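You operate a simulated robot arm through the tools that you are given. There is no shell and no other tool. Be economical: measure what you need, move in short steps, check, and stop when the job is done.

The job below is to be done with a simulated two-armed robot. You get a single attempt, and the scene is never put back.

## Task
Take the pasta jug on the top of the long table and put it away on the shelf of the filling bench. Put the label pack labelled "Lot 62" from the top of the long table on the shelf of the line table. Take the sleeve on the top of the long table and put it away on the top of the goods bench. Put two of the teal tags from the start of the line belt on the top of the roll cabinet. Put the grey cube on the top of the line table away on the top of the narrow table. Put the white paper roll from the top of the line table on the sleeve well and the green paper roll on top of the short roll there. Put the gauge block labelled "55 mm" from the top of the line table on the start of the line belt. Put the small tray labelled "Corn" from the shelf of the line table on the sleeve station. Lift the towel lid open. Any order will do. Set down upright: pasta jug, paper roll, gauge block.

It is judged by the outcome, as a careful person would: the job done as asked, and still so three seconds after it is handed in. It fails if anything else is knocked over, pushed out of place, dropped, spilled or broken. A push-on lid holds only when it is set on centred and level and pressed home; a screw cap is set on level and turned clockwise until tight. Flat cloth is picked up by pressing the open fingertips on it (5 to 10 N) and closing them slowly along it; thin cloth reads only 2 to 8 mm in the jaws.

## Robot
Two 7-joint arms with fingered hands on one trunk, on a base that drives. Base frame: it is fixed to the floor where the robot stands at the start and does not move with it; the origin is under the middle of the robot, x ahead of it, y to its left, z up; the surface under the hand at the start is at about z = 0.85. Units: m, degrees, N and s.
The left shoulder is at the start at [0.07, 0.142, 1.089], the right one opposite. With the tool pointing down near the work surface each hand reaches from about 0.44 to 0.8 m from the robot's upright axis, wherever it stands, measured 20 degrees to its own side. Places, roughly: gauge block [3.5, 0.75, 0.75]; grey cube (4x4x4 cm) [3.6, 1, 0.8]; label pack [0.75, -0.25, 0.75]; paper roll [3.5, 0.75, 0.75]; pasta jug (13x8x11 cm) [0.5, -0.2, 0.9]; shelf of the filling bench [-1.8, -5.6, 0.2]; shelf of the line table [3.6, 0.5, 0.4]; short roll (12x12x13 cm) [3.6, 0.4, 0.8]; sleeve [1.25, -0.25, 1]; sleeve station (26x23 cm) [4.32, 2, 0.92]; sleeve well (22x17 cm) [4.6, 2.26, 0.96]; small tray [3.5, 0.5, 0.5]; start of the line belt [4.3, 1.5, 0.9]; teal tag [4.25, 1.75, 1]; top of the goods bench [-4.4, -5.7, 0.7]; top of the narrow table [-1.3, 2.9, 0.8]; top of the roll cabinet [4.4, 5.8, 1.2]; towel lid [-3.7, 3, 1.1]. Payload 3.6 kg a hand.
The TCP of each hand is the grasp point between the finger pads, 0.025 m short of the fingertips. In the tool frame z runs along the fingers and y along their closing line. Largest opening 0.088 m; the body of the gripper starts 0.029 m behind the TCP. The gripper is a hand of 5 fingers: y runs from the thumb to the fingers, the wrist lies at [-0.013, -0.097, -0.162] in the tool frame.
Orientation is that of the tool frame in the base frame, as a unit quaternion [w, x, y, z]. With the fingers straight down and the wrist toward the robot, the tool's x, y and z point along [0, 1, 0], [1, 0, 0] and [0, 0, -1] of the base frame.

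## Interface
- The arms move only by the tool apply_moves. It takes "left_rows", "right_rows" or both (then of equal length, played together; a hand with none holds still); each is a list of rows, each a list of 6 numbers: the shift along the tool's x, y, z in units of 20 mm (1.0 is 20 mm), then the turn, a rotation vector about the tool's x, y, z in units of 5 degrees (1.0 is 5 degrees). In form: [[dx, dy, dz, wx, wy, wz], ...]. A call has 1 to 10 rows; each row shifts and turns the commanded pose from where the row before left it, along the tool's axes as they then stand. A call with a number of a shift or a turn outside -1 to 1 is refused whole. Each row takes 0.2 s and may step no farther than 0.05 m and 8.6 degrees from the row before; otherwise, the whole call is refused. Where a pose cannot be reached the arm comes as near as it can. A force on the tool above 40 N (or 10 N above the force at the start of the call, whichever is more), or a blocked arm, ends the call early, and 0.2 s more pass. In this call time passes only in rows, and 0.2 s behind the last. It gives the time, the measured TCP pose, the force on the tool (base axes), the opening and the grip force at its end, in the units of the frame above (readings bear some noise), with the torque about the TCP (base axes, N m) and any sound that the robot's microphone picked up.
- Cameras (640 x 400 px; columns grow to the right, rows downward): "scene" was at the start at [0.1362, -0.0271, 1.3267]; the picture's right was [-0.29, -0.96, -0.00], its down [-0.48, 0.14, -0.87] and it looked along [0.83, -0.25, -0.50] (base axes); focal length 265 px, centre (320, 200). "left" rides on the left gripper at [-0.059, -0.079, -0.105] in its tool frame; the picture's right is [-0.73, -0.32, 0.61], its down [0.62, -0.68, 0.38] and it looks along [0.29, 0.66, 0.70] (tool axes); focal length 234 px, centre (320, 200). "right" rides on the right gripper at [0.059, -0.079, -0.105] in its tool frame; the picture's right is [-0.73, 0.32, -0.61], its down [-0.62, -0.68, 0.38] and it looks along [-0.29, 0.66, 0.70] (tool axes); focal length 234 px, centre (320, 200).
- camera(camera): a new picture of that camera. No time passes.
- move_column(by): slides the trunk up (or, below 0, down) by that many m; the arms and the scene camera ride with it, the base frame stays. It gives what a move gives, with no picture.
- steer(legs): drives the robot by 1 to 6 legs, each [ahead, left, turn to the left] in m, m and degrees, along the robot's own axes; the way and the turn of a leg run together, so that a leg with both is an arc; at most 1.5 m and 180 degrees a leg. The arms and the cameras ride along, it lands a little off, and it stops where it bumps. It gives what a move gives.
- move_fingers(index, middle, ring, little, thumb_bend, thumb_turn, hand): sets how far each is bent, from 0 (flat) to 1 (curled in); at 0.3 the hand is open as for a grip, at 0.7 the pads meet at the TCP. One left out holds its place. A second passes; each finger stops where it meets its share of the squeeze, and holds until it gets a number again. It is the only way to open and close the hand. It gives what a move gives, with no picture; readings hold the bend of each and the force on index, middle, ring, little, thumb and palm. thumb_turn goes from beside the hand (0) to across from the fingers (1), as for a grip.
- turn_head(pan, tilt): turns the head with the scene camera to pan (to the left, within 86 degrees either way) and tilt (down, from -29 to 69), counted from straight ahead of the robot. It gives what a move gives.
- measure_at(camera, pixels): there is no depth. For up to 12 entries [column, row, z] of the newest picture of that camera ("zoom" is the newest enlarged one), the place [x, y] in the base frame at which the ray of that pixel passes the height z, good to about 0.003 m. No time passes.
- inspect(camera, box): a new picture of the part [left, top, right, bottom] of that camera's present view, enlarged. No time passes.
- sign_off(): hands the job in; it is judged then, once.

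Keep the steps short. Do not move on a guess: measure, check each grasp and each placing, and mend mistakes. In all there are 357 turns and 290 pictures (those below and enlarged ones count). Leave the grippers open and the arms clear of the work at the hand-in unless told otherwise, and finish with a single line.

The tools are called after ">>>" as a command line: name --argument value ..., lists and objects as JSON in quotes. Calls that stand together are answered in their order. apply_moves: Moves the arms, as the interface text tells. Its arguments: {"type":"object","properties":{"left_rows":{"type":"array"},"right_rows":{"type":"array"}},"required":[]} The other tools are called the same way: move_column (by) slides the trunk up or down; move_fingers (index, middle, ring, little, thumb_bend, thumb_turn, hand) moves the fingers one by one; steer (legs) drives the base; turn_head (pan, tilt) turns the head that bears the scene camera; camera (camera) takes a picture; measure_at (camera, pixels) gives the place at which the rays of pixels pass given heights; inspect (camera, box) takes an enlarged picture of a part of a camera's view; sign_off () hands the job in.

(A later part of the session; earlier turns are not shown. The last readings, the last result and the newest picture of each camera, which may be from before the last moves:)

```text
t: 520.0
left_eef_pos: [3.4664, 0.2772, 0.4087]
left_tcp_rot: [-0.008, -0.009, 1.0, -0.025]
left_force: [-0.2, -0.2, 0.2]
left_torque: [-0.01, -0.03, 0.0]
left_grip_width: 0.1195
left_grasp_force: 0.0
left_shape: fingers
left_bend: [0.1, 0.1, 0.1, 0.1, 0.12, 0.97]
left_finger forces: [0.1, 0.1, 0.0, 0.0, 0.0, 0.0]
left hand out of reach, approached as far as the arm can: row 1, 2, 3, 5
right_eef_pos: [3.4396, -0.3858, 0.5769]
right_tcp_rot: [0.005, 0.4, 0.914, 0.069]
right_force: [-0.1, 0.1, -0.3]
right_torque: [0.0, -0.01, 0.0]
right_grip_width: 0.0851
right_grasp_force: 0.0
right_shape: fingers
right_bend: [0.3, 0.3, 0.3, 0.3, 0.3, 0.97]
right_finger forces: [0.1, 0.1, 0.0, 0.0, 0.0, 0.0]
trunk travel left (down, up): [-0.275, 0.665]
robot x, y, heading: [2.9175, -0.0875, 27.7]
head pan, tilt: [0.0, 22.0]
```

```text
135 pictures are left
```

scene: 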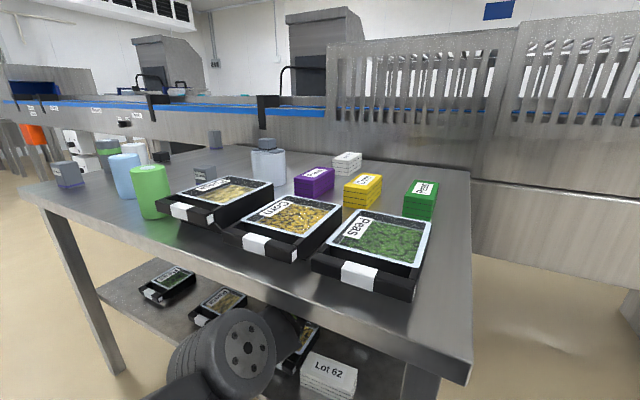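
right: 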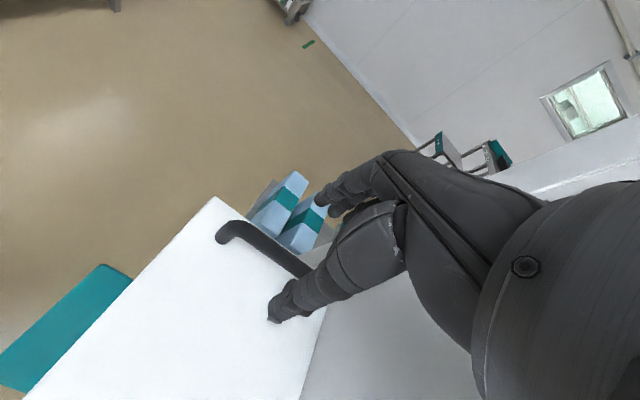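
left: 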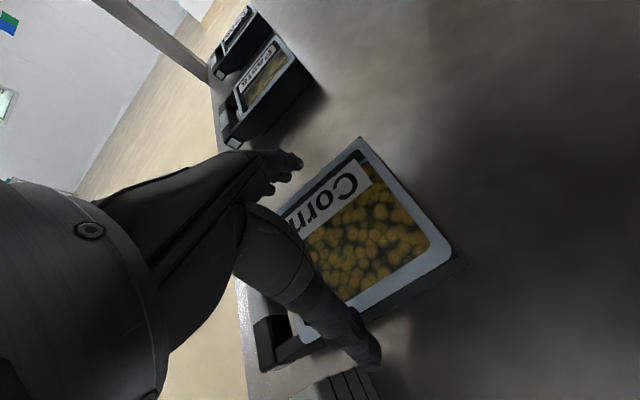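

>>> steer --legs '[[0.02, -0.01, 0]]'

>>> apply_moves --left_rows '[[0, 0, 0.3, 0, 0, 0], [0, 0, 0.3, 0, 0, 0]]'

>>> camera --camera "left"

```text
t: 520.8
left_eef_pos: [3.4892, 0.2785, 0.4078]
left_tcp_rot: [-0.007, -0.009, 1.0, -0.026]
left_force: [-1.5, -0.3, -0.7]
left_torque: [-0.02, 0.01, 0.0]
left_grip_width: 0.1195
left_grasp_force: 0.0
left_shape: fingers
left_bend: [0.1, 0.1, 0.1, 0.1, 0.12, 0.97]
left_finger forces: [0.0, 0.0, 0.0, 0.0, 0.0, 0.0]
right_eef_pos: [3.4614, -0.3852, 0.5746]
right_tcp_rot: [0.005, 0.401, 0.914, 0.069]
right_force: [1.3, -0.5, 0.0]
right_torque: [-0.03, 0.0, -0.03]
right_grip_width: 0.085
right_grasp_force: 0.0
right_shape: fingers
right_bend: [0.3, 0.3, 0.3, 0.3, 0.3, 0.97]
right_finger forces: [0.0, 0.1, 0.1, 0.1, 0.0, 0.0]
trunk travel left (down, up): [-0.275, 0.665]
robot x, y, heading: [2.9389, -0.0859, 27.4]
head pan, tilt: [0.0, 22.0]
```

```text
t: 521.4
left_eef_pos: [3.4848, 0.2775, 0.3976]
left_tcp_rot: [-0.008, -0.009, 1.0, -0.025]
left_force: [-0.5, 0.4, 0.1]
left_torque: [-0.01, -0.02, -0.01]
left_grip_width: 0.1194
left_grasp_force: 0.0
left_shape: fingers
left_bend: [0.1, 0.1, 0.1, 0.1, 0.12, 0.97]
left_finger forces: [0.0, 0.0, 0.0, 0.0, 0.0, 0.1]
left hand out of reach, approached as far as the arm can: row 2
right_eef_pos: [3.4621, -0.3848, 0.5762]
right_tcp_rot: [0.005, 0.401, 0.914, 0.069]
right_force: [0.0, 0.2, -0.6]
right_torque: [-0.02, -0.02, 0.0]
right_grip_width: 0.0851
right_grasp_force: 0.0
right_shape: fingers
right_bend: [0.3, 0.3, 0.3, 0.3, 0.3, 0.97]
right_finger forces: [0.0, 0.0, 0.0, 0.0, 0.1, 0.0]
trunk travel left (down, up): [-0.275, 0.665]
robot x, y, heading: [2.9356, -0.0848, 27.7]
head pan, tilt: [0.0, 22.0]
```

```text
134 pictures are left
```

left: 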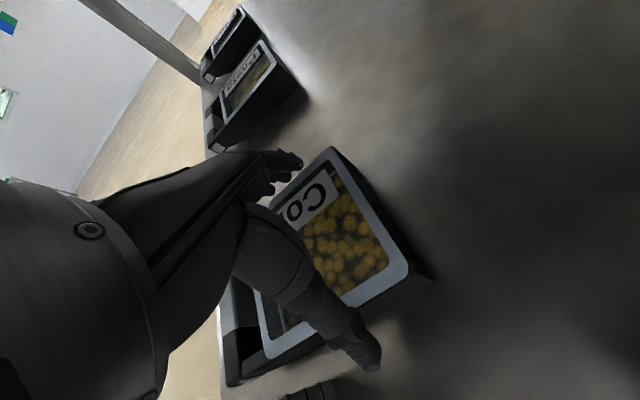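

>>> move_column --by -0.012

>>> move_fingers --hand "left" --index 0.35 --middle 0.35 --ring 0.35 --little 0.35 --thumb_bend 0.35

>>> camera --camera "left"

```text
t: 522.0
left_eef_pos: [3.4868, 0.2778, 0.3862]
left_tcp_rot: [-0.006, -0.009, 1.0, -0.025]
left_force: [-0.2, -2.1, 11.2]
left_torque: [-0.17, 0.05, -0.03]
left_grip_width: 0.1218
left_grasp_force: 4.5
left_shape: fingers
left_bend: [0.1, 0.1, 0.1, 0.09, 0.07, 0.97]
left_finger forces: [1.1, 0.0, 0.0, 1.1, 7.1, 0.0]
right_eef_pos: [3.4605, -0.3851, 0.5641]
right_tcp_rot: [0.006, 0.4, 0.914, 0.069]
right_force: [0.0, -0.2, -0.4]
right_torque: [0.05, -0.02, 0.0]
right_grip_width: 0.0852
right_grasp_force: 0.1
right_shape: fingers
right_bend: [0.3, 0.3, 0.3, 0.3, 0.3, 0.97]
right_finger forces: [0.0, 0.0, 0.0, 0.0, 0.0, 0.0]
trunk travel left (down, up): [-0.263, 0.677]
robot x, y, heading: [2.9414, -0.086, 27.5]
head pan, tilt: [0.0, 22.0]
```

```text
t: 523.0
left_eef_pos: [3.4844, 0.2775, 0.3898]
left_tcp_rot: [-0.005, -0.009, 1.0, -0.024]
left_force: [1.9, 9.7, 32.7]
left_torque: [1.13, 0.51, -0.23]
left_grip_width: 0.1176
left_grasp_force: 30.6
left_shape: fingers
left_bend: [0.18, 0.27, 0.25, 0.23, 0.0, 0.94]
left_finger forces: [15.6, 4.6, 8.9, 11.9, 19.5, 0.0]
right_eef_pos: [3.4598, -0.3856, 0.5655]
right_tcp_rot: [0.007, 0.398, 0.914, 0.072]
right_force: [-0.5, 0.1, 0.1]
right_torque: [-0.04, -0.03, -0.01]
right_grip_width: 0.0848
right_grasp_force: 0.0
right_shape: fingers
right_bend: [0.3, 0.3, 0.3, 0.3, 0.3, 0.97]
right_finger forces: [0.0, 0.0, 0.1, 0.1, 0.0, 0.1]
trunk travel left (down, up): [-0.263, 0.677]
robot x, y, heading: [2.9401, -0.0824, 27.6]
head pan, tilt: [0.0, 22.0]
```

```text
133 pictures are left
```

left: 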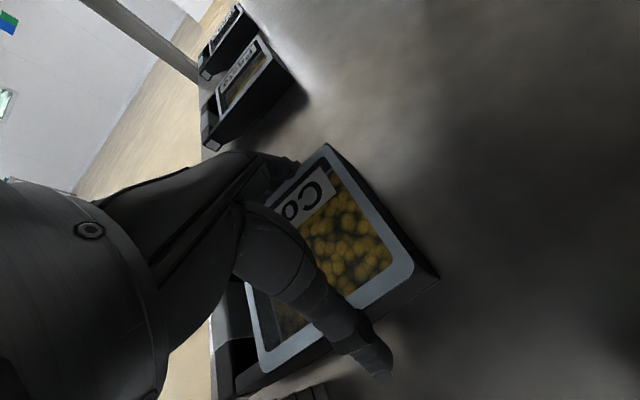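

>>> apply_moves --left_rows '[[0, 0, -0.3, 0, 0, 0], [0, 0, -0.3, 0, 0, 0], [0, 0, -0.4, 0, 0, 0], [0, 0, 0, 0, 0, 0]]'

>>> camera --camera "left"

>>> inspect --camera "scene" --box '[120, 240, 440, 400]'

```text
t: 524.0
left_eef_pos: [3.4891, 0.2784, 0.4033]
left_tcp_rot: [-0.008, -0.01, 1.0, -0.027]
left_force: [0.1, -0.4, -1.1]
left_torque: [-0.03, 0.02, 0.0]
left_grip_width: 0.1053
left_grasp_force: 5.4
left_shape: fingers
left_bend: [0.25, 0.33, 0.33, 0.33, 0.08, 0.96]
left_finger forces: [1.8, 1.7, 1.1, 1.6, 5.3, 0.0]
left hand out of reach, approached as far as the arm can: row 3
right_eef_pos: [3.4618, -0.3847, 0.5643]
right_tcp_rot: [0.006, 0.4, 0.914, 0.068]
right_force: [-0.3, 0.3, -0.1]
right_torque: [0.02, -0.01, 0.01]
right_grip_width: 0.085
right_grasp_force: 0.0
right_shape: fingers
right_bend: [0.3, 0.3, 0.3, 0.3, 0.3, 0.97]
right_finger forces: [0.0, 0.0, 0.0, 0.1, 0.0, 0.1]
trunk travel left (down, up): [-0.263, 0.677]
robot x, y, heading: [2.9396, -0.0858, 27.6]
head pan, tilt: [0.0, 22.0]
```

```text
132 pictures are left
```

left: 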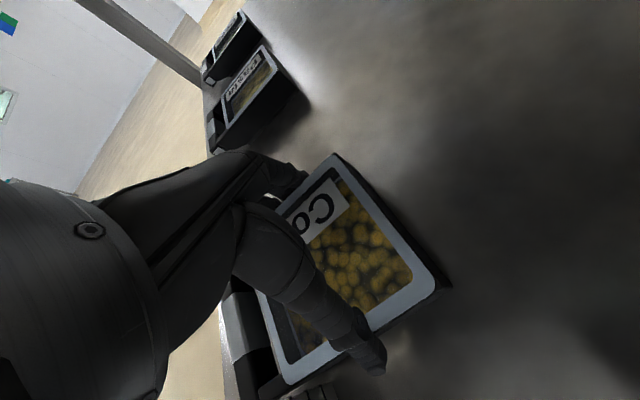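

```text
2.00 times, centred on (280, 320) of scene
```

zoom: 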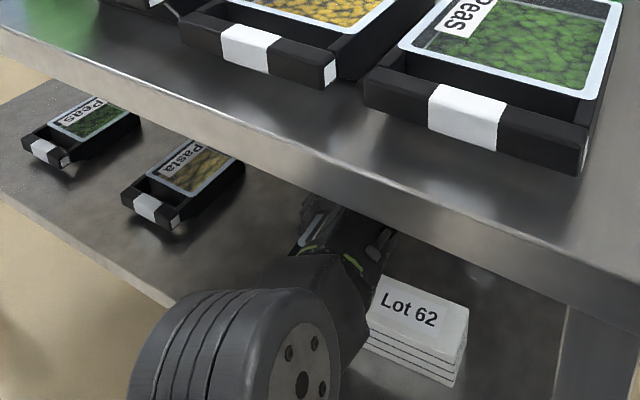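

>>> move_fingers --hand "left" --index 0.5 --middle 0.5 --ring 0.5 --little 0.5 --thumb_bend 0.45

>>> camera --camera "left"

```text
t: 525.0
left_eef_pos: [3.4891, 0.2788, 0.4048]
left_tcp_rot: [-0.007, -0.01, 1.0, -0.026]
left_force: [-0.3, 4.1, 10.8]
left_torque: [-0.71, -0.05, -0.03]
left_grip_width: 0.0876
left_grasp_force: 11.5
left_shape: fingers
left_bend: [0.44, 0.46, 0.47, 0.49, 0.0, 0.96]
left_finger forces: [4.0, 2.8, 2.0, 1.0, 12.5, 0.0]
right_eef_pos: [3.4612, -0.3842, 0.5635]
right_tcp_rot: [0.006, 0.4, 0.914, 0.069]
right_force: [-0.6, -0.4, 0.2]
right_torque: [-0.02, 0.01, 0.0]
right_grip_width: 0.0849
right_grasp_force: 0.1
right_shape: fingers
right_bend: [0.3, 0.3, 0.3, 0.3, 0.3, 0.97]
right_finger forces: [0.1, 0.0, 0.0, 0.1, 0.1, 0.0]
trunk travel left (down, up): [-0.263, 0.677]
robot x, y, heading: [2.9395, -0.0859, 27.6]
head pan, tilt: [0.0, 22.0]
```

```text
130 pictures are left
```

left: 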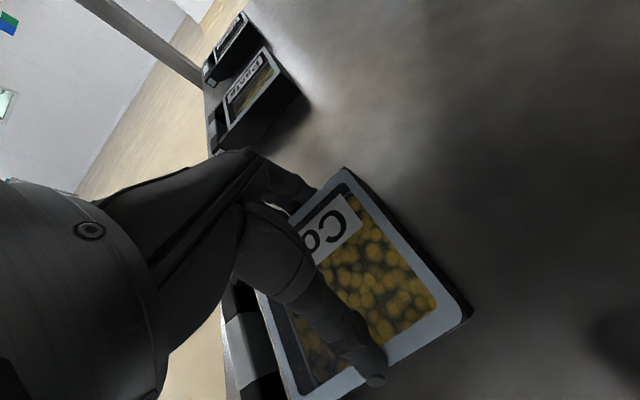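

The fingers pushed the tray sideways against a weak thumb. I open again, rise, and look.

>>> move_fingers --hand "left" --index 0.1 --middle 0.1 --ring 0.1 --little 0.1 --thumb_bend 0.05

>>> apply_moves --left_rows '[[0, 0, -0.6, 0, 0, 0], [0, 0, -0.6, 0, 0, 0], [0, 0, -0.6, 0, 0, 0]]'

>>> camera --camera "left"

```text
t: 526.0
left_eef_pos: [3.4893, 0.2778, 0.4054]
left_tcp_rot: [-0.007, -0.009, 1.0, -0.025]
left_force: [1.9, 2.3, 12.5]
left_torque: [-0.85, -0.01, 0.16]
left_grip_width: 0.1245
left_grasp_force: 6.1
left_shape: fingers
left_bend: [0.1, 0.1, 0.1, 0.1, 0.0, 0.96]
left_finger forces: [0.0, 0.1, 0.0, 0.1, 12.1, 0.1]
right_eef_pos: [3.462, -0.3848, 0.5645]
right_tcp_rot: [0.008, 0.401, 0.913, 0.069]
right_force: [-0.3, 0.2, -0.4]
right_torque: [0.0, 0.01, -0.02]
right_grip_width: 0.0851
right_grasp_force: 0.1
right_shape: fingers
right_bend: [0.3, 0.3, 0.3, 0.3, 0.3, 0.97]
right_finger forces: [0.1, 0.0, 0.0, 0.0, 0.0, 0.1]
trunk travel left (down, up): [-0.263, 0.677]
robot x, y, heading: [2.9382, -0.0863, 27.6]
head pan, tilt: [0.0, 22.0]
```

```text
t: 526.8
left_eef_pos: [3.4971, 0.2815, 0.438]
left_tcp_rot: [-0.009, -0.01, 1.0, -0.027]
left_force: [-0.4, 0.3, -0.2]
left_torque: [-0.02, 0.03, 0.01]
left_grip_width: 0.1218
left_grasp_force: 0.0
left_shape: fingers
left_bend: [0.1, 0.1, 0.1, 0.1, 0.05, 0.97]
left_finger forces: [0.0, 0.0, 0.0, 0.0, 0.0, 0.0]
left hand out of reach, approached as far as the arm can: row 1
right_eef_pos: [3.4612, -0.3859, 0.5637]
right_tcp_rot: [0.005, 0.4, 0.914, 0.069]
right_force: [-1.5, 0.5, 0.1]
right_torque: [0.03, 0.02, 0.0]
right_grip_width: 0.0849
right_grasp_force: 0.0
right_shape: fingers
right_bend: [0.3, 0.3, 0.3, 0.3, 0.3, 0.97]
right_finger forces: [0.0, 0.1, 0.1, 0.1, 0.0, 0.1]
trunk travel left (down, up): [-0.263, 0.677]
robot x, y, heading: [2.9399, -0.0876, 27.6]
head pan, tilt: [0.0, 22.0]
```

```text
129 pictures are left
```

left: 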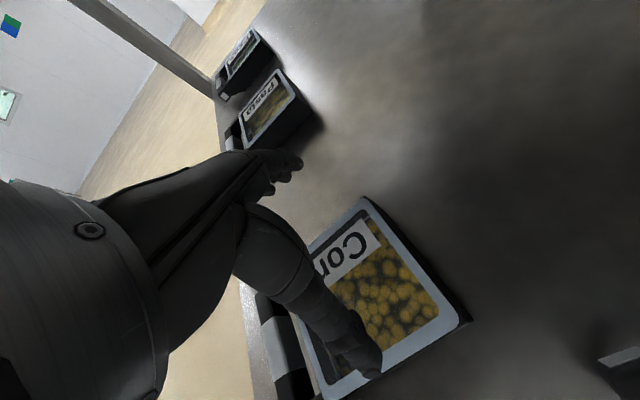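

>>> measure_at --camera "left" --pixels '[[610, 358, 0.4], [363, 198, 0.395], [440, 310, 0.395], [330, 395, 0.395], [290, 315, 0.395], [470, 322, 0.36]]'

>>> steer --legs '[[-0.2, 0.2, 0]]'

>>> turn_head --pan -5 --tilt 25

>>> inspect --camera "scene" --box '[220, 200, 500, 380]'

```text
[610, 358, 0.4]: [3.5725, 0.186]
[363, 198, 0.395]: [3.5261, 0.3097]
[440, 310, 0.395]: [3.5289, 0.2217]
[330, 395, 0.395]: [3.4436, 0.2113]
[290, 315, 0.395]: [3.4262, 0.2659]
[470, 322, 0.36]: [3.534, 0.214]
```

```text
t: 528.8
left_eef_pos: [3.2222, 0.369, 0.438]
left_tcp_rot: [-0.008, -0.01, 1.0, -0.027]
left_force: [0.5, -0.3, 0.0]
left_torque: [-0.01, 0.02, -0.02]
left_grip_width: 0.1216
left_grasp_force: 0.2
left_shape: fingers
left_bend: [0.1, 0.1, 0.1, 0.1, 0.05, 0.97]
left_finger forces: [0.0, 0.0, 0.0, 0.1, 0.0, 0.1]
right_eef_pos: [3.1879, -0.2991, 0.5638]
right_tcp_rot: [0.006, 0.4, 0.914, 0.068]
right_force: [1.5, -0.3, -0.5]
right_torque: [0.01, 0.02, 0.0]
right_grip_width: 0.0852
right_grasp_force: 0.1
right_shape: fingers
right_bend: [0.3, 0.3, 0.3, 0.3, 0.3, 0.97]
right_finger forces: [0.0, 0.0, 0.0, 0.1, 0.1, 0.0]
trunk travel left (down, up): [-0.263, 0.677]
robot x, y, heading: [2.6707, -0.0003, 27.6]
head pan, tilt: [0.0, 22.0]
```

```text
t: 529.5
left_eef_pos: [3.221, 0.3688, 0.4382]
left_tcp_rot: [-0.008, -0.011, 1.0, -0.027]
left_force: [-0.1, -0.2, -0.3]
left_torque: [0.01, 0.01, -0.01]
left_grip_width: 0.1217
left_grasp_force: 0.0
left_shape: fingers
left_bend: [0.1, 0.1, 0.1, 0.1, 0.05, 0.97]
left_finger forces: [0.1, 0.1, 0.0, 0.0, 0.0, 0.0]
right_eef_pos: [3.1878, -0.2989, 0.5634]
right_tcp_rot: [0.005, 0.4, 0.914, 0.069]
right_force: [-0.7, -0.1, -0.4]
right_torque: [-0.01, 0.03, -0.02]
right_grip_width: 0.0849
right_grasp_force: 0.1
right_shape: fingers
right_bend: [0.3, 0.3, 0.3, 0.3, 0.3, 0.97]
right_finger forces: [0.0, 0.0, 0.0, 0.0, 0.0, 0.0]
trunk travel left (down, up): [-0.263, 0.677]
robot x, y, heading: [2.6697, 0.0018, 27.5]
head pan, tilt: [-5.0, 25.0]
```

```text
2.22 times, centred on (360, 290) of scene
```

zoom: 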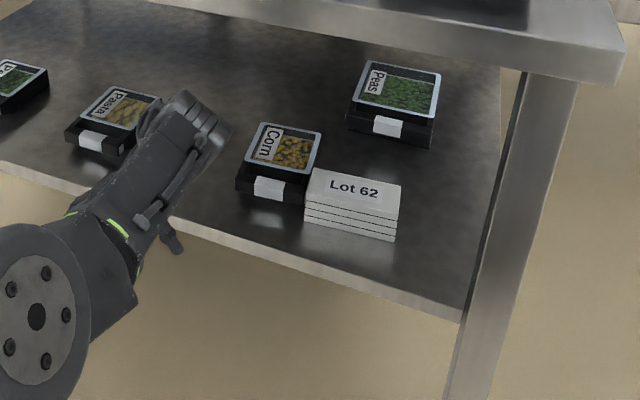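

The tray slid beside the pack but both are fine. New plan: grip the tray's handle bar (x 3.389–3.403) with thumb in front and three fingers in the gap. I re-pose the robot.

>>> steer --legs '[[-0.1, 0.15, 0], [0, 0, -27.5], [0, 0.09, 0]]'

>>> apply_moves --left_rows '[[0, 0, 0, 0, 0, 1], [0, 0, 0, 0, 0, 1], [0, 0, 0, 0, 0, 1], [0, 0, 0, 0, 0, 1], [0, 0, 0, 0, 0, 1], [0, 0, 0, 0, 0, 1], [0, 0, 0, 0, 0, 1], [0, 0, 0, 0, 0, 1], [0, 0, 0, 0, 0, 1], [0, 0, 0, 0, 0, 1]]'

>>> move_fingers --hand "left" --index 0.48 --middle 0.48 --ring 0.48 --little 1.0 --thumb_bend 0.45

>>> camera --camera "scene"

```text
t: 533.1
left_eef_pos: [3.1669, 0.2532, 0.4384]
left_tcp_rot: [-0.014, 0.225, 0.974, -0.023]
left_force: [-0.1, -0.5, 0.9]
left_torque: [0.02, -0.04, -0.02]
left_grip_width: 0.1217
left_grasp_force: 0.1
left_shape: fingers
left_bend: [0.1, 0.1, 0.1, 0.1, 0.05, 0.97]
left_finger forces: [0.1, 0.0, 0.0, 0.1, 0.0, 0.0]
right_eef_pos: [2.8329, -0.3242, 0.5652]
right_tcp_rot: [0.022, 0.603, 0.794, 0.065]
right_force: [0.2, -0.4, 0.3]
right_torque: [-0.01, 0.01, 0.0]
right_grip_width: 0.085
right_grasp_force: 0.1
right_shape: fingers
right_bend: [0.3, 0.3, 0.3, 0.3, 0.3, 0.97]
right_finger forces: [0.0, 0.0, 0.0, 0.0, 0.0, 0.0]
trunk travel left (down, up): [-0.263, 0.677]
robot x, y, heading: [2.5101, 0.1761, 0.4]
head pan, tilt: [-5.0, 25.0]
```

```text
t: 535.3
left_eef_pos: [3.2256, 0.2339, 0.4251]
left_tcp_rot: [-0.003, 0.616, 0.787, -0.027]
left_force: [-0.3, -0.9, -0.9]
left_torque: [-0.02, -0.01, 0.0]
left_grip_width: 0.1218
left_grasp_force: 0.1
left_shape: fingers
left_bend: [0.1, 0.1, 0.1, 0.1, 0.05, 0.97]
left_finger forces: [0.0, 0.0, 0.0, 0.1, 0.0, 0.0]
left hand out of reach, approached as far as the arm can: row 1, 2, 3, 4, 5, 6, 7, 8, 9, 10
right_eef_pos: [2.8315, -0.3247, 0.5645]
right_tcp_rot: [0.022, 0.603, 0.795, 0.066]
right_force: [-0.2, -0.5, 0.7]
right_torque: [0.01, -0.01, 0.01]
right_grip_width: 0.085
right_grasp_force: 0.1
right_shape: fingers
right_bend: [0.3, 0.3, 0.3, 0.3, 0.3, 0.97]
right_finger forces: [0.0, 0.0, 0.0, 0.0, 0.0, 0.0]
trunk travel left (down, up): [-0.263, 0.677]
robot x, y, heading: [2.5082, 0.1819, 0.2]
head pan, tilt: [-5.0, 25.0]
```

```text
t: 536.3
left_eef_pos: [3.2257, 0.2343, 0.4251]
left_tcp_rot: [-0.004, 0.615, 0.788, -0.027]
left_force: [0.5, 0.7, -0.1]
left_torque: [0.03, -0.01, 0.03]
left_grip_width: 0.0499
left_grasp_force: 0.0
left_shape: fingers
left_bend: [0.48, 0.48, 0.48, 1.0, 0.45, 0.97]
left_finger forces: [0.0, 0.1, 0.1, 0.1, 0.1, 0.1]
right_eef_pos: [2.8326, -0.3247, 0.5641]
right_tcp_rot: [0.022, 0.604, 0.794, 0.066]
right_force: [-0.5, -1.2, 0.3]
right_torque: [-0.02, 0.03, 0.01]
right_grip_width: 0.0852
right_grasp_force: 0.1
right_shape: fingers
right_bend: [0.3, 0.3, 0.3, 0.3, 0.3, 0.97]
right_finger forces: [0.0, 0.0, 0.0, 0.1, 0.0, 0.0]
trunk travel left (down, up): [-0.263, 0.677]
robot x, y, heading: [2.5065, 0.1838, 0.6]
head pan, tilt: [-5.0, 25.0]
```

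```text
127 pictures are left
```

scene: 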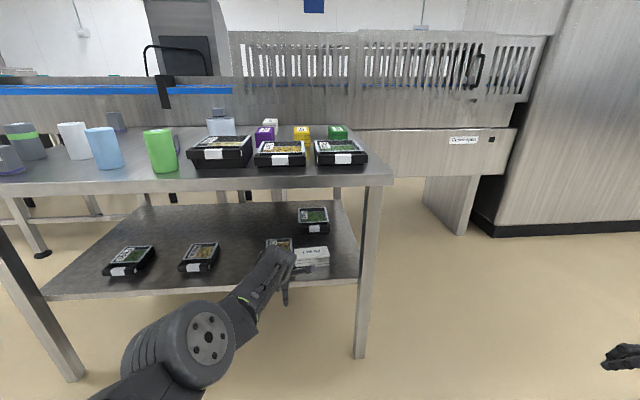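

>>> apply_moves --left_rows '[[0, 0, -0.4, 0, 0, 1], [0, 0, -0.4, 0, 0, 1], [0, 0, 0, 0, 0, 0.8]]'

>>> camera --camera "left"

```text
t: 537.1
left_eef_pos: [3.2341, 0.2329, 0.4381]
left_tcp_rot: [-0.001, 0.707, 0.707, -0.027]
left_force: [-0.2, -0.2, -0.7]
left_torque: [0.03, 0.0, 0.04]
left_grip_width: 0.0502
left_grasp_force: 0.0
left_shape: fingers
left_bend: [0.48, 0.48, 0.48, 1.0, 0.45, 0.97]
left_finger forces: [0.0, 0.0, 0.0, 0.0, 0.1, 0.1]
left hand out of reach, approached as far as the arm can: row 1, 2
right_eef_pos: [2.8329, -0.3248, 0.5641]
right_tcp_rot: [0.022, 0.603, 0.795, 0.066]
right_force: [0.2, -0.3, -0.5]
right_torque: [0.01, 0.0, -0.02]
right_grip_width: 0.085
right_grasp_force: 0.0
right_shape: fingers
right_bend: [0.3, 0.3, 0.3, 0.3, 0.3, 0.97]
right_finger forces: [0.0, 0.0, 0.0, 0.0, 0.0, 0.0]
trunk travel left (down, up): [-0.263, 0.677]
robot x, y, heading: [2.5044, 0.1785, 0.4]
head pan, tilt: [-5.0, 25.0]
```

```text
126 pictures are left
```

left: 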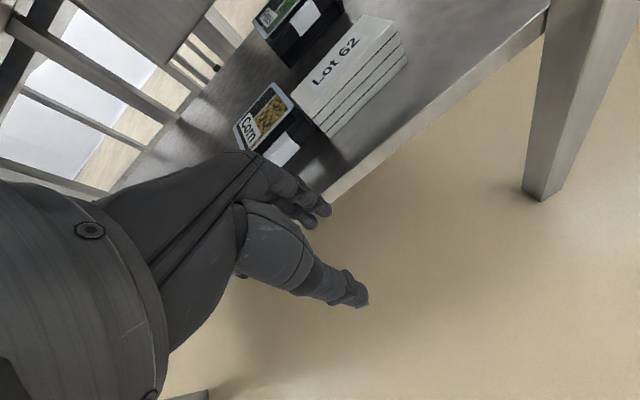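

>>> inspect --camera "left" --box '[220, 70, 380, 200]'

```text
3.08 times, centred on (300, 135) of left
```

zoom: 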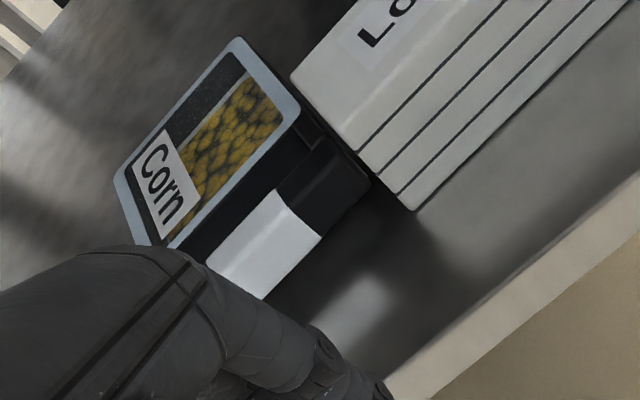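

>>> measure_at --camera "zoom" --pixels '[[368, 185, 0.365], [322, 235, 0.375], [330, 150, 0.388], [278, 190, 0.388], [208, 260, 0.388], [236, 37, 0.395], [298, 110, 0.395], [170, 248, 0.395], [412, 210, 0.362], [360, 150, 0.385]]'

```text
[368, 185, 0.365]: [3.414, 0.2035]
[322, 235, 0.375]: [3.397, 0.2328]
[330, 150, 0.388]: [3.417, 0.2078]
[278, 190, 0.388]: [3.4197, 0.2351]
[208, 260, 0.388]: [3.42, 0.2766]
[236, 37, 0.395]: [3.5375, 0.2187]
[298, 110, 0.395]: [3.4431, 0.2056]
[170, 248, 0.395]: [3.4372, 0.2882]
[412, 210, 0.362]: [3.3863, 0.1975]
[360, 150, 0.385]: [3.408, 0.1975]
```

>>> steer --legs '[[0.166, 0.032, 0]]'

>>> inspect --camera "left" --box '[200, 130, 440, 330]'

```text
t: 538.5
left_eef_pos: [3.4028, 0.2624, 0.4391]
left_tcp_rot: [-0.001, 0.707, 0.707, -0.027]
left_force: [0.9, -0.4, -1.0]
left_torque: [0.02, 0.01, 0.0]
left_grip_width: 0.0499
left_grasp_force: 0.1
left_shape: fingers
left_bend: [0.48, 0.48, 0.48, 1.0, 0.45, 0.97]
left_finger forces: [0.0, 0.0, 0.0, 0.0, 0.0, 0.0]
right_eef_pos: [3.0007, -0.2919, 0.564]
right_tcp_rot: [0.021, 0.604, 0.794, 0.066]
right_force: [-0.2, 0.6, 0.6]
right_torque: [-0.05, -0.01, -0.03]
right_grip_width: 0.0852
right_grasp_force: 0.1
right_shape: fingers
right_bend: [0.3, 0.3, 0.3, 0.3, 0.3, 0.97]
right_finger forces: [0.0, 0.0, 0.0, 0.1, 0.1, 0.0]
trunk travel left (down, up): [-0.263, 0.677]
robot x, y, heading: [2.6758, 0.2123, 0.6]
head pan, tilt: [-5.0, 25.0]
```

```text
2.00 times, centred on (320, 230) of left
```

zoom: 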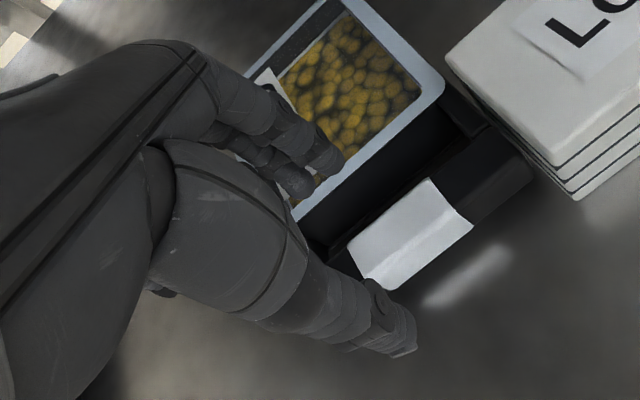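

>>> measure_at --camera "zoom" --pixels '[[330, 165, 0.412], [305, 195, 0.412], [400, 352, 0.412], [430, 180, 0.388], [350, 252, 0.388], [475, 222, 0.385], [442, 90, 0.395], [300, 218, 0.395], [530, 160, 0.388]]'

```text
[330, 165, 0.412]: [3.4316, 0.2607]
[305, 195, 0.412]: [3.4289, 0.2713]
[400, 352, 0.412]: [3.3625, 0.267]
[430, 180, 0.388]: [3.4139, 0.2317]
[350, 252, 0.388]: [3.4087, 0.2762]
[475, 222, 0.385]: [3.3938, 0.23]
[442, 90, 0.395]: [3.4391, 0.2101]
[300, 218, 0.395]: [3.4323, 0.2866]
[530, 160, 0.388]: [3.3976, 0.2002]
```

>>> apply_moves --left_rows '[[-0.8, -0.3, 0, 0, 0, 0], [0, 0, 0.5, 0, 0, 0], [0, 0, 0.5, 0, 0, 0]]'

>>> inspect --camera "left" --box '[200, 130, 440, 330]'

```text
t: 539.3
left_eef_pos: [3.3948, 0.2489, 0.4192]
left_tcp_rot: [0.0, 0.707, 0.707, -0.028]
left_force: [-0.3, 0.6, -0.3]
left_torque: [-0.03, 0.0, -0.02]
left_grip_width: 0.0501
left_grasp_force: 0.1
left_shape: fingers
left_bend: [0.48, 0.48, 0.48, 1.0, 0.45, 0.97]
left_finger forces: [0.0, 0.1, 0.1, 0.1, 0.0, 0.1]
right_eef_pos: [2.9992, -0.2921, 0.5634]
right_tcp_rot: [0.021, 0.604, 0.794, 0.066]
right_force: [1.4, -1.2, 0.5]
right_torque: [-0.03, 0.01, 0.01]
right_grip_width: 0.0846
right_grasp_force: 0.0
right_shape: fingers
right_bend: [0.3, 0.3, 0.3, 0.3, 0.3, 0.97]
right_finger forces: [0.1, 0.1, 0.0, 0.1, 0.0, 0.0]
trunk travel left (down, up): [-0.263, 0.677]
robot x, y, heading: [2.6712, 0.2106, 0.3]
head pan, tilt: [-5.0, 25.0]
```

```text
2.00 times, centred on (320, 230) of left
```

zoom: 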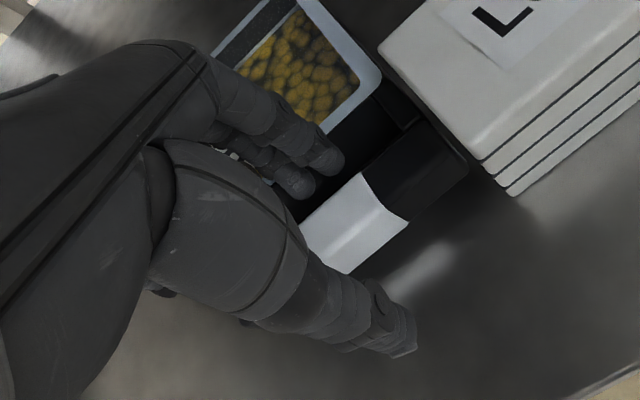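

>>> apply_moves --left_rows '[[0, 0, 0.4, 0, 0, 0], [0, 0, 0.4, 0, 0, 0], [0, 0, 0.4, 0, 0, 0], [0, 0, 0.3, 0, 0, 0]]'

>>> inspect --camera "left" --box '[200, 130, 440, 330]'

```text
t: 540.1
left_eef_pos: [3.3944, 0.2489, 0.4139]
left_tcp_rot: [0.008, 0.707, 0.707, -0.019]
left_force: [-3.2, -2.3, 24.9]
left_torque: [0.2, -0.86, -0.02]
left_grip_width: 0.0498
left_grasp_force: 12.3
left_shape: fingers
left_bend: [0.48, 0.48, 0.49, 1.0, 0.45, 0.97]
left_finger forces: [0.1, 24.2, 0.2, 0.1, 0.0, 0.0]
left hand out of reach, approached as far as the arm can: row 2
right_eef_pos: [2.9975, -0.2928, 0.5653]
right_tcp_rot: [0.024, 0.604, 0.794, 0.066]
right_force: [-0.6, 0.6, 0.7]
right_torque: [0.0, -0.02, -0.02]
right_grip_width: 0.0851
right_grasp_force: 0.1
right_shape: fingers
right_bend: [0.3, 0.3, 0.3, 0.3, 0.3, 0.97]
right_finger forces: [0.0, 0.0, 0.0, 0.1, 0.0, 0.1]
trunk travel left (down, up): [-0.263, 0.677]
robot x, y, heading: [2.6743, 0.2081, 0.4]
head pan, tilt: [-5.0, 25.0]
stopped in row 3 (left hand): the force on the tool passed its limit at 46 N (the readings are from after the stop); the commanded pose is now the measured one
```

```text
2.00 times, centred on (320, 230) of left
```

zoom: 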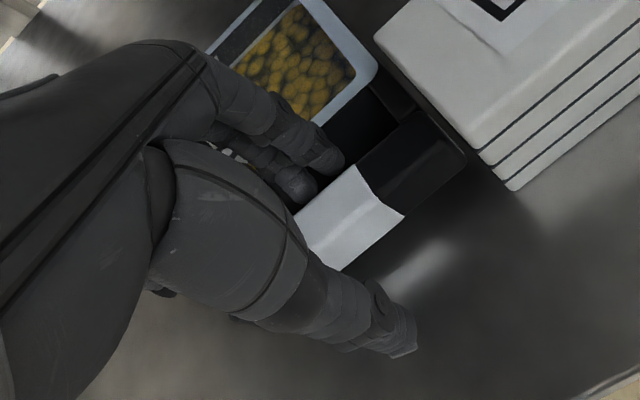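

>>> apply_moves --left_rows '[[0, 0, -0.4, 0, 0, 0], [0, 0.4, 0, 0, 0, 0], [0, 0, 0.4, 0, 0, 0], [0, 0, 0.3, 0, 0, 0]]'

>>> inspect --camera "left" --box '[240, 160, 360, 260]'

```text
t: 541.1
left_eef_pos: [3.3976, 0.2538, 0.412]
left_tcp_rot: [0.014, 0.707, 0.707, -0.016]
left_force: [-5.8, -1.3, 24.1]
left_torque: [0.22, -0.84, 0.03]
left_grip_width: 0.0497
left_grasp_force: 11.8
left_shape: fingers
left_bend: [0.48, 0.49, 0.49, 1.0, 0.45, 0.97]
left_finger forces: [0.0, 23.1, 0.3, 0.0, 0.0, 0.1]
left hand out of reach, approached as far as the arm can: row 2
right_eef_pos: [2.9975, -0.293, 0.5664]
right_tcp_rot: [0.024, 0.604, 0.794, 0.067]
right_force: [0.3, 0.0, 0.0]
right_torque: [0.01, 0.01, -0.02]
right_grip_width: 0.085
right_grasp_force: 0.1
right_shape: fingers
right_bend: [0.3, 0.3, 0.3, 0.3, 0.3, 0.97]
right_finger forces: [0.0, 0.0, 0.0, 0.0, 0.0, 0.0]
trunk travel left (down, up): [-0.263, 0.677]
robot x, y, heading: [2.6749, 0.2096, 0.3]
head pan, tilt: [-5.0, 25.0]
stopped in row 4 (left hand): the force on the tool passed its limit at 42 N (the readings are from after the stop); the commanded pose is now the measured one
```

```text
4.00 times, centred on (300, 210) of left
```

zoom: 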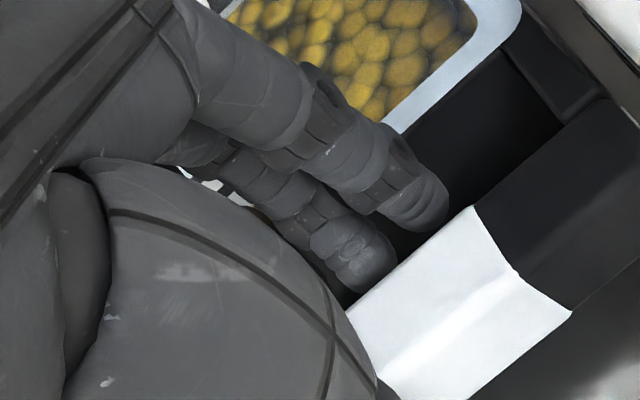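

The finger slopes onto the container rim. I rise, tilt the hand 20° so the fingers are upright, and retry.

>>> apply_moves --left_rows '[[0, 0, -1, 0, 0, 0], [0, 0, -0.2, -1, 0, 0], [0, 0, 0, -1, 0, 0], [0, 0, 0, -1, 0, 0], [0, 0, 0, -1, 0, 0], [0, 0, 0, -1, 0, 0]]'

>>> inspect --camera "left" --box '[200, 130, 440, 330]'

```text
t: 542.5
left_eef_pos: [3.4371, 0.2433, 0.4183]
left_tcp_rot: [0.162, 0.688, 0.695, 0.134]
left_force: [-0.4, 0.4, -0.1]
left_torque: [0.02, 0.02, 0.01]
left_grip_width: 0.0504
left_grasp_force: 0.3
left_shape: fingers
left_bend: [0.48, 0.48, 0.48, 1.0, 0.44, 0.97]
left_finger forces: [0.1, 0.0, 0.1, 0.1, 0.5, 0.0]
left hand out of reach, approached as far as the arm can: row 1, 2, 3, 4, 5, 6
right_eef_pos: [2.9999, -0.2922, 0.5647]
right_tcp_rot: [0.022, 0.604, 0.794, 0.066]
right_force: [0.0, 0.6, 0.2]
right_torque: [-0.01, -0.01, 0.03]
right_grip_width: 0.0851
right_grasp_force: 0.0
right_shape: fingers
right_bend: [0.3, 0.3, 0.3, 0.3, 0.3, 0.97]
right_finger forces: [0.0, 0.0, 0.0, 0.0, 0.0, 0.0]
trunk travel left (down, up): [-0.263, 0.677]
robot x, y, heading: [2.6747, 0.2125, 0.4]
head pan, tilt: [-5.0, 25.0]
```

```text
2.00 times, centred on (320, 230) of left
```

zoom: 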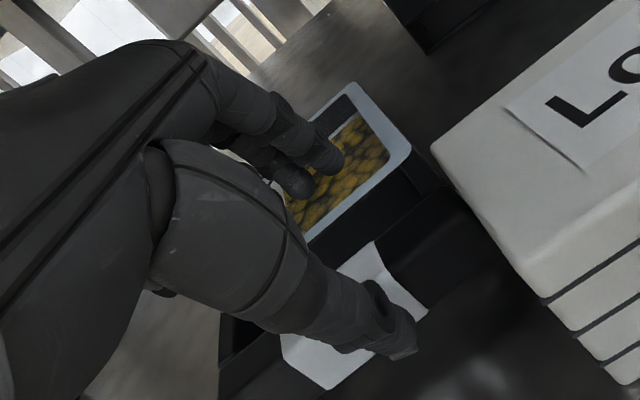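

Out of reach and the thumb would hit the shelf first. I return to the width grip but better centred and gentler. Back out, untilt, re-pose.

>>> apply_moves --left_rows '[[0, -0.3, -0.6, 1, 0, 0], [0, 0, -0.4, 1, 0, 0], [0, -0.3, 0, 1, 0, 0], [0, -0.3, 0, 1, 0, 0], [0, -0.3, 0, 1, 0, 0]]'

>>> steer --legs '[[-0.19, 0, 0]]'

>>> apply_moves --left_rows '[[0, 0, 0, 0, 0, -1], [0, 0, 0, 0, 0, -1], [0, 0, 0, 0, 0, -1], [0, 0, 0, 0, 0, -1], [0, 0, 0, 0, 0, -1], [0, 0, 0, 0, 0, -1], [0, 0, 0, 0, 0, -1], [0, 0, 0, 0, 0, -1], [0, 0, 0, 0, 0, -1], [0, 0, 0, 0, 0, -1]]'

>>> move_fingers --hand "left" --index 0.12 --middle 0.12 --ring 0.12 --little 0.12 --thumb_bend 0.12

```text
t: 543.7
left_eef_pos: [3.401, 0.2507, 0.4302]
left_tcp_rot: [0.009, 0.706, 0.707, -0.02]
left_force: [0.0, 0.0, -0.3]
left_torque: [-0.05, 0.0, -0.02]
left_grip_width: 0.0499
left_grasp_force: 0.0
left_shape: fingers
left_bend: [0.48, 0.48, 0.48, 1.0, 0.45, 0.97]
left_finger forces: [0.0, 0.0, 0.0, 0.1, 0.0, 0.0]
left hand out of reach, approached as far as the arm can: row 1, 3, 4, 5
right_eef_pos: [2.9997, -0.292, 0.5633]
right_tcp_rot: [0.021, 0.604, 0.794, 0.065]
right_force: [-0.8, 0.8, 0.8]
right_torque: [0.03, 0.02, 0.0]
right_grip_width: 0.0851
right_grasp_force: 0.0
right_shape: fingers
right_bend: [0.3, 0.3, 0.3, 0.3, 0.3, 0.97]
right_finger forces: [0.1, 0.0, 0.0, 0.0, 0.0, 0.0]
trunk travel left (down, up): [-0.263, 0.677]
robot x, y, heading: [2.6743, 0.2102, 0.2]
head pan, tilt: [-5.0, 25.0]
```

```text
t: 545.2
left_eef_pos: [3.2096, 0.2498, 0.4304]
left_tcp_rot: [0.008, 0.707, 0.707, -0.02]
left_force: [0.4, -0.5, 0.6]
left_torque: [0.01, -0.03, 0.0]
left_grip_width: 0.0496
left_grasp_force: 0.1
left_shape: fingers
left_bend: [0.48, 0.48, 0.48, 1.0, 0.45, 0.97]
left_finger forces: [0.1, 0.0, 0.0, 0.0, 0.0, 0.0]
right_eef_pos: [2.8094, -0.2924, 0.5635]
right_tcp_rot: [0.022, 0.604, 0.794, 0.066]
right_force: [0.2, 0.4, -0.6]
right_torque: [0.02, 0.0, -0.03]
right_grip_width: 0.0849
right_grasp_force: 0.1
right_shape: fingers
right_bend: [0.3, 0.3, 0.3, 0.3, 0.3, 0.97]
right_finger forces: [0.1, 0.0, 0.0, 0.0, 0.1, 0.0]
trunk travel left (down, up): [-0.263, 0.677]
robot x, y, heading: [2.4822, 0.2078, 0.3]
head pan, tilt: [-5.0, 25.0]
```

```text
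t: 547.5
left_eef_pos: [3.1681, 0.2731, 0.4366]
left_tcp_rot: [0.0, 0.341, 0.94, -0.022]
left_force: [-0.3, -0.2, -0.6]
left_torque: [-0.01, -0.02, -0.02]
left_grip_width: 0.0498
left_grasp_force: 0.1
left_shape: fingers
left_bend: [0.48, 0.48, 0.48, 1.0, 0.45, 0.97]
left_finger forces: [0.0, 0.0, 0.1, 0.0, 0.0, 0.0]
left hand out of reach, approached as far as the arm can: row 3, 4, 6, 7, 8, 9, 10
right_eef_pos: [2.8097, -0.2935, 0.5644]
right_tcp_rot: [0.022, 0.604, 0.794, 0.066]
right_force: [0.1, 1.0, -0.3]
right_torque: [-0.01, -0.02, -0.06]
right_grip_width: 0.0852
right_grasp_force: 0.1
right_shape: fingers
right_bend: [0.3, 0.3, 0.3, 0.3, 0.3, 0.97]
right_finger forces: [0.0, 0.1, 0.0, 0.0, 0.0, 0.0]
trunk travel left (down, up): [-0.263, 0.677]
robot x, y, heading: [2.4872, 0.2085, 0.2]
head pan, tilt: [-5.0, 25.0]
```

```text
t: 548.5
left_eef_pos: [3.168, 0.272, 0.4367]
left_tcp_rot: [-0.001, 0.341, 0.94, -0.022]
left_force: [0.2, 0.1, 0.0]
left_torque: [0.01, -0.03, -0.05]
left_grip_width: 0.1173
left_grasp_force: 0.0
left_shape: fingers
left_bend: [0.12, 0.12, 0.12, 0.12, 0.12, 0.97]
left_finger forces: [0.0, 0.1, 0.1, 0.0, 0.0, 0.0]
right_eef_pos: [2.8085, -0.2925, 0.5643]
right_tcp_rot: [0.022, 0.604, 0.794, 0.066]
right_force: [0.9, 0.4, 0.5]
right_torque: [0.02, -0.03, 0.02]
right_grip_width: 0.085
right_grasp_force: 0.1
right_shape: fingers
right_bend: [0.3, 0.3, 0.3, 0.3, 0.3, 0.97]
right_finger forces: [0.0, 0.0, 0.0, 0.0, 0.0, 0.1]
trunk travel left (down, up): [-0.263, 0.677]
robot x, y, heading: [2.4845, 0.2128, 0.3]
head pan, tilt: [-5.0, 25.0]
```

>>> steer --legs '[[0, 0, 33]]'

>>> apply_moves --left_rows '[[0, 0, -0.6, 0, 0, -1], [0, 0, -0.6, 0, 0, -0.5]]'

```text
t: 550.4
left_eef_pos: [3.0241, 0.6331, 0.4359]
left_tcp_rot: [0.006, 0.062, 0.998, -0.022]
left_force: [-0.4, -0.4, 0.1]
left_torque: [0.0, -0.06, -0.05]
left_grip_width: 0.1174
left_grasp_force: 0.0
left_shape: fingers
left_bend: [0.12, 0.12, 0.12, 0.12, 0.12, 0.97]
left_finger forces: [0.1, 0.0, 0.1, 0.0, 0.0, 0.0]
right_eef_pos: [3.0309, -0.0343, 0.5639]
right_tcp_rot: [0.002, 0.353, 0.933, 0.069]
right_force: [0.8, -0.1, 0.2]
right_torque: [0.02, 0.03, -0.02]
right_grip_width: 0.0849
right_grasp_force: 0.1
right_shape: fingers
right_bend: [0.3, 0.3, 0.3, 0.3, 0.3, 0.97]
right_finger forces: [0.1, 0.1, 0.0, 0.1, 0.1, 0.0]
trunk travel left (down, up): [-0.263, 0.677]
robot x, y, heading: [2.4798, 0.2115, 33.2]
head pan, tilt: [-5.0, 25.0]
```

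```text
t: 551.0
left_eef_pos: [3.0196, 0.6354, 0.4625]
left_tcp_rot: [0.004, -0.005, 1.0, -0.022]
left_force: [-0.1, 0.1, -0.2]
left_torque: [0.0, -0.02, 0.0]
left_grip_width: 0.1171
left_grasp_force: 0.1
left_shape: fingers
left_bend: [0.12, 0.12, 0.12, 0.12, 0.12, 0.97]
left_finger forces: [0.1, 0.1, 0.0, 0.0, 0.1, 0.1]
left hand out of reach, approached as far as the arm can: row 2
right_eef_pos: [3.0311, -0.036, 0.5646]
right_tcp_rot: [0.003, 0.355, 0.932, 0.069]
right_force: [-0.5, -0.1, -0.3]
right_torque: [0.01, 0.01, 0.01]
right_grip_width: 0.085
right_grasp_force: 0.1
right_shape: fingers
right_bend: [0.3, 0.3, 0.3, 0.3, 0.3, 0.97]
right_finger forces: [0.0, 0.1, 0.0, 0.1, 0.1, 0.1]
trunk travel left (down, up): [-0.263, 0.677]
robot x, y, heading: [2.482, 0.2114, 33.3]
head pan, tilt: [-5.0, 25.0]
```

>>> steer --legs '[[0.084, -0.51, 0]]'

>>> camera --camera "left"

```text
t: 554.1
left_eef_pos: [3.3684, 0.253, 0.4608]
left_tcp_rot: [0.003, -0.007, 1.0, -0.022]
left_force: [0.0, 0.1, 0.3]
left_torque: [0.02, -0.02, -0.02]
left_grip_width: 0.1174
left_grasp_force: 0.0
left_shape: fingers
left_bend: [0.12, 0.12, 0.12, 0.12, 0.12, 0.97]
left_finger forces: [0.0, 0.0, 0.0, 0.0, 0.0, 0.1]
right_eef_pos: [3.3827, -0.4167, 0.5643]
right_tcp_rot: [0.002, 0.353, 0.933, 0.069]
right_force: [-0.2, -0.8, -0.5]
right_torque: [-0.01, 0.01, -0.02]
right_grip_width: 0.0848
right_grasp_force: 0.1
right_shape: fingers
right_bend: [0.3, 0.3, 0.3, 0.3, 0.3, 0.97]
right_finger forces: [0.1, 0.0, 0.0, 0.0, 0.0, 0.1]
trunk travel left (down, up): [-0.263, 0.677]
robot x, y, heading: [2.8302, -0.1714, 33.3]
head pan, tilt: [-5.0, 25.0]
```

```text
119 pictures are left
```

left: 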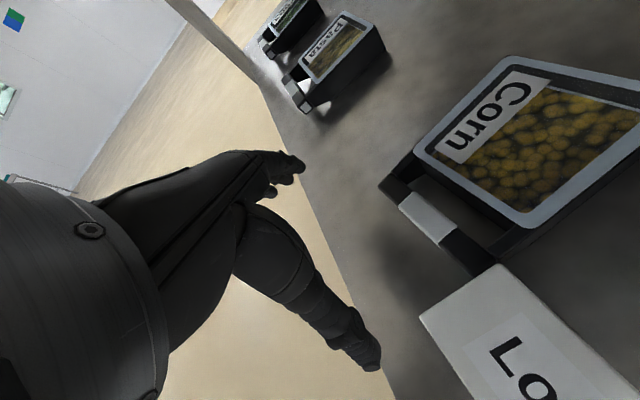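

>>> measure_at --camera "left" --pixels '[[415, 148, 0.395], [528, 226, 0.395], [508, 58, 0.395], [640, 143, 0.395], [380, 183, 0.385], [497, 265, 0.405], [420, 318, 0.405], [440, 240, 0.385]]'

```text
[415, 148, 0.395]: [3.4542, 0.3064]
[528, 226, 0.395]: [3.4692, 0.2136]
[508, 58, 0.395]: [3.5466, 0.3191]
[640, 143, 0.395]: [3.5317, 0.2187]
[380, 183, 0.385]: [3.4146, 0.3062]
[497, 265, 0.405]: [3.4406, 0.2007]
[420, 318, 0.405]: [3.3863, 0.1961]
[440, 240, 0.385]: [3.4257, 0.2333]
```

>>> steer --legs '[[0.124, -0.065, 0]]'

>>> apply_moves --left_rows '[[0, 0, 0, 0, 0, -0.8], [0, 0, 0, 0, 0, -0.8], [0, 0, 0.5, 0, 0, 0], [0, 0, 0.5, 0, 0, 0]]'

>>> camera --camera "left"

```text
t: 555.4
left_eef_pos: [3.5082, 0.2664, 0.4614]
left_tcp_rot: [0.003, -0.005, 1.0, -0.022]
left_force: [0.1, 0.3, -0.1]
left_torque: [0.03, 0.01, 0.02]
left_grip_width: 0.1173
left_grasp_force: 0.1
left_shape: fingers
left_bend: [0.12, 0.12, 0.12, 0.12, 0.12, 0.97]
left_finger forces: [0.0, 0.0, 0.0, 0.0, 0.1, 0.0]
right_eef_pos: [3.5216, -0.4034, 0.5641]
right_tcp_rot: [0.002, 0.354, 0.933, 0.07]
right_force: [1.1, 0.5, -0.3]
right_torque: [-0.02, 0.01, 0.0]
right_grip_width: 0.0851
right_grasp_force: 0.0
right_shape: fingers
right_bend: [0.3, 0.3, 0.3, 0.3, 0.3, 0.97]
right_finger forces: [0.0, 0.0, 0.0, 0.0, 0.1, 0.0]
trunk travel left (down, up): [-0.263, 0.677]
robot x, y, heading: [2.9735, -0.1577, 33.2]
head pan, tilt: [-5.0, 25.0]
```

```text
t: 556.4
left_eef_pos: [3.4939, 0.2556, 0.4563]
left_tcp_rot: [0.006, -0.076, 0.997, -0.021]
left_force: [-1.2, 0.4, 0.8]
left_torque: [-0.07, -0.07, -0.04]
left_grip_width: 0.1173
left_grasp_force: 0.0
left_shape: fingers
left_bend: [0.12, 0.12, 0.12, 0.12, 0.12, 0.97]
left_finger forces: [0.0, 0.0, 0.0, 0.0, 0.0, 0.0]
left hand out of reach, approached as far as the arm can: row 1, 2, 3
right_eef_pos: [3.5209, -0.4031, 0.5666]
right_tcp_rot: [0.004, 0.352, 0.933, 0.07]
right_force: [-0.1, -0.6, 1.2]
right_torque: [-0.04, -0.06, 0.0]
right_grip_width: 0.0851
right_grasp_force: 0.2
right_shape: fingers
right_bend: [0.3, 0.3, 0.3, 0.3, 0.3, 0.97]
right_finger forces: [0.0, 0.0, 0.1, 0.0, 0.0, 0.1]
trunk travel left (down, up): [-0.263, 0.677]
robot x, y, heading: [2.9754, -0.16, 33.6]
head pan, tilt: [-5.0, 25.0]
```

```text
118 pictures are left
```

left: 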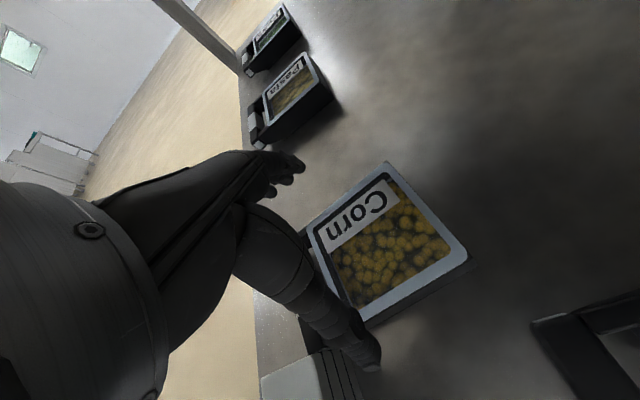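

>>> steer --legs '[[0.018, 0.003, 0]]'

>>> move_column --by -0.05

>>> camera --camera "left"

```text
t: 557.1
left_eef_pos: [3.494, 0.2547, 0.454]
left_tcp_rot: [0.004, -0.076, 0.997, -0.021]
left_force: [-0.6, 0.5, -0.2]
left_torque: [-0.03, 0.0, -0.01]
left_grip_width: 0.1175
left_grasp_force: 0.0
left_shape: fingers
left_bend: [0.12, 0.12, 0.12, 0.12, 0.12, 0.97]
left_finger forces: [0.0, 0.0, 0.0, 0.0, 0.1, 0.1]
right_eef_pos: [3.5219, -0.4012, 0.5655]
right_tcp_rot: [0.004, 0.352, 0.933, 0.071]
right_force: [-0.6, 0.6, 0.1]
right_torque: [0.02, 0.01, 0.0]
right_grip_width: 0.085
right_grasp_force: 0.0
right_shape: fingers
right_bend: [0.3, 0.3, 0.3, 0.3, 0.3, 0.97]
right_finger forces: [0.0, 0.0, 0.1, 0.1, 0.0, 0.0]
trunk travel left (down, up): [-0.263, 0.677]
robot x, y, heading: [2.9736, -0.1576, 33.5]
head pan, tilt: [-5.0, 25.0]
stopped in leg 1: the robot was blocked; the commanded pose is now the measured one
```

```text
t: 558.0
left_eef_pos: [3.4952, 0.2555, 0.4021]
left_tcp_rot: [0.001, -0.076, 0.997, -0.023]
left_force: [0.2, 0.6, -0.3]
left_torque: [0.02, -0.04, 0.01]
left_grip_width: 0.1174
left_grasp_force: 0.1
left_shape: fingers
left_bend: [0.12, 0.12, 0.12, 0.12, 0.12, 0.97]
left_finger forces: [0.0, 0.0, 0.0, 0.0, 0.0, 0.0]
right_eef_pos: [3.523, -0.4014, 0.5138]
right_tcp_rot: [0.002, 0.354, 0.933, 0.069]
right_force: [0.2, 0.0, -0.2]
right_torque: [0.01, -0.01, -0.01]
right_grip_width: 0.0848
right_grasp_force: 0.0
right_shape: fingers
right_bend: [0.3, 0.3, 0.3, 0.3, 0.3, 0.97]
right_finger forces: [0.0, 0.0, 0.0, 0.0, 0.0, 0.1]
trunk travel left (down, up): [-0.213, 0.727]
robot x, y, heading: [2.9711, -0.1565, 33.3]
head pan, tilt: [-5.0, 25.0]
```

```text
117 pictures are left
```

left: 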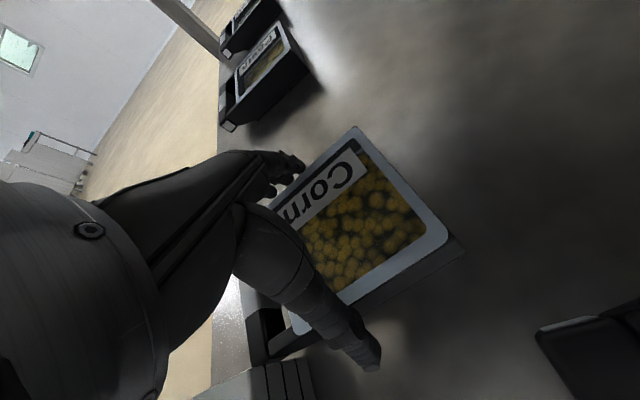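

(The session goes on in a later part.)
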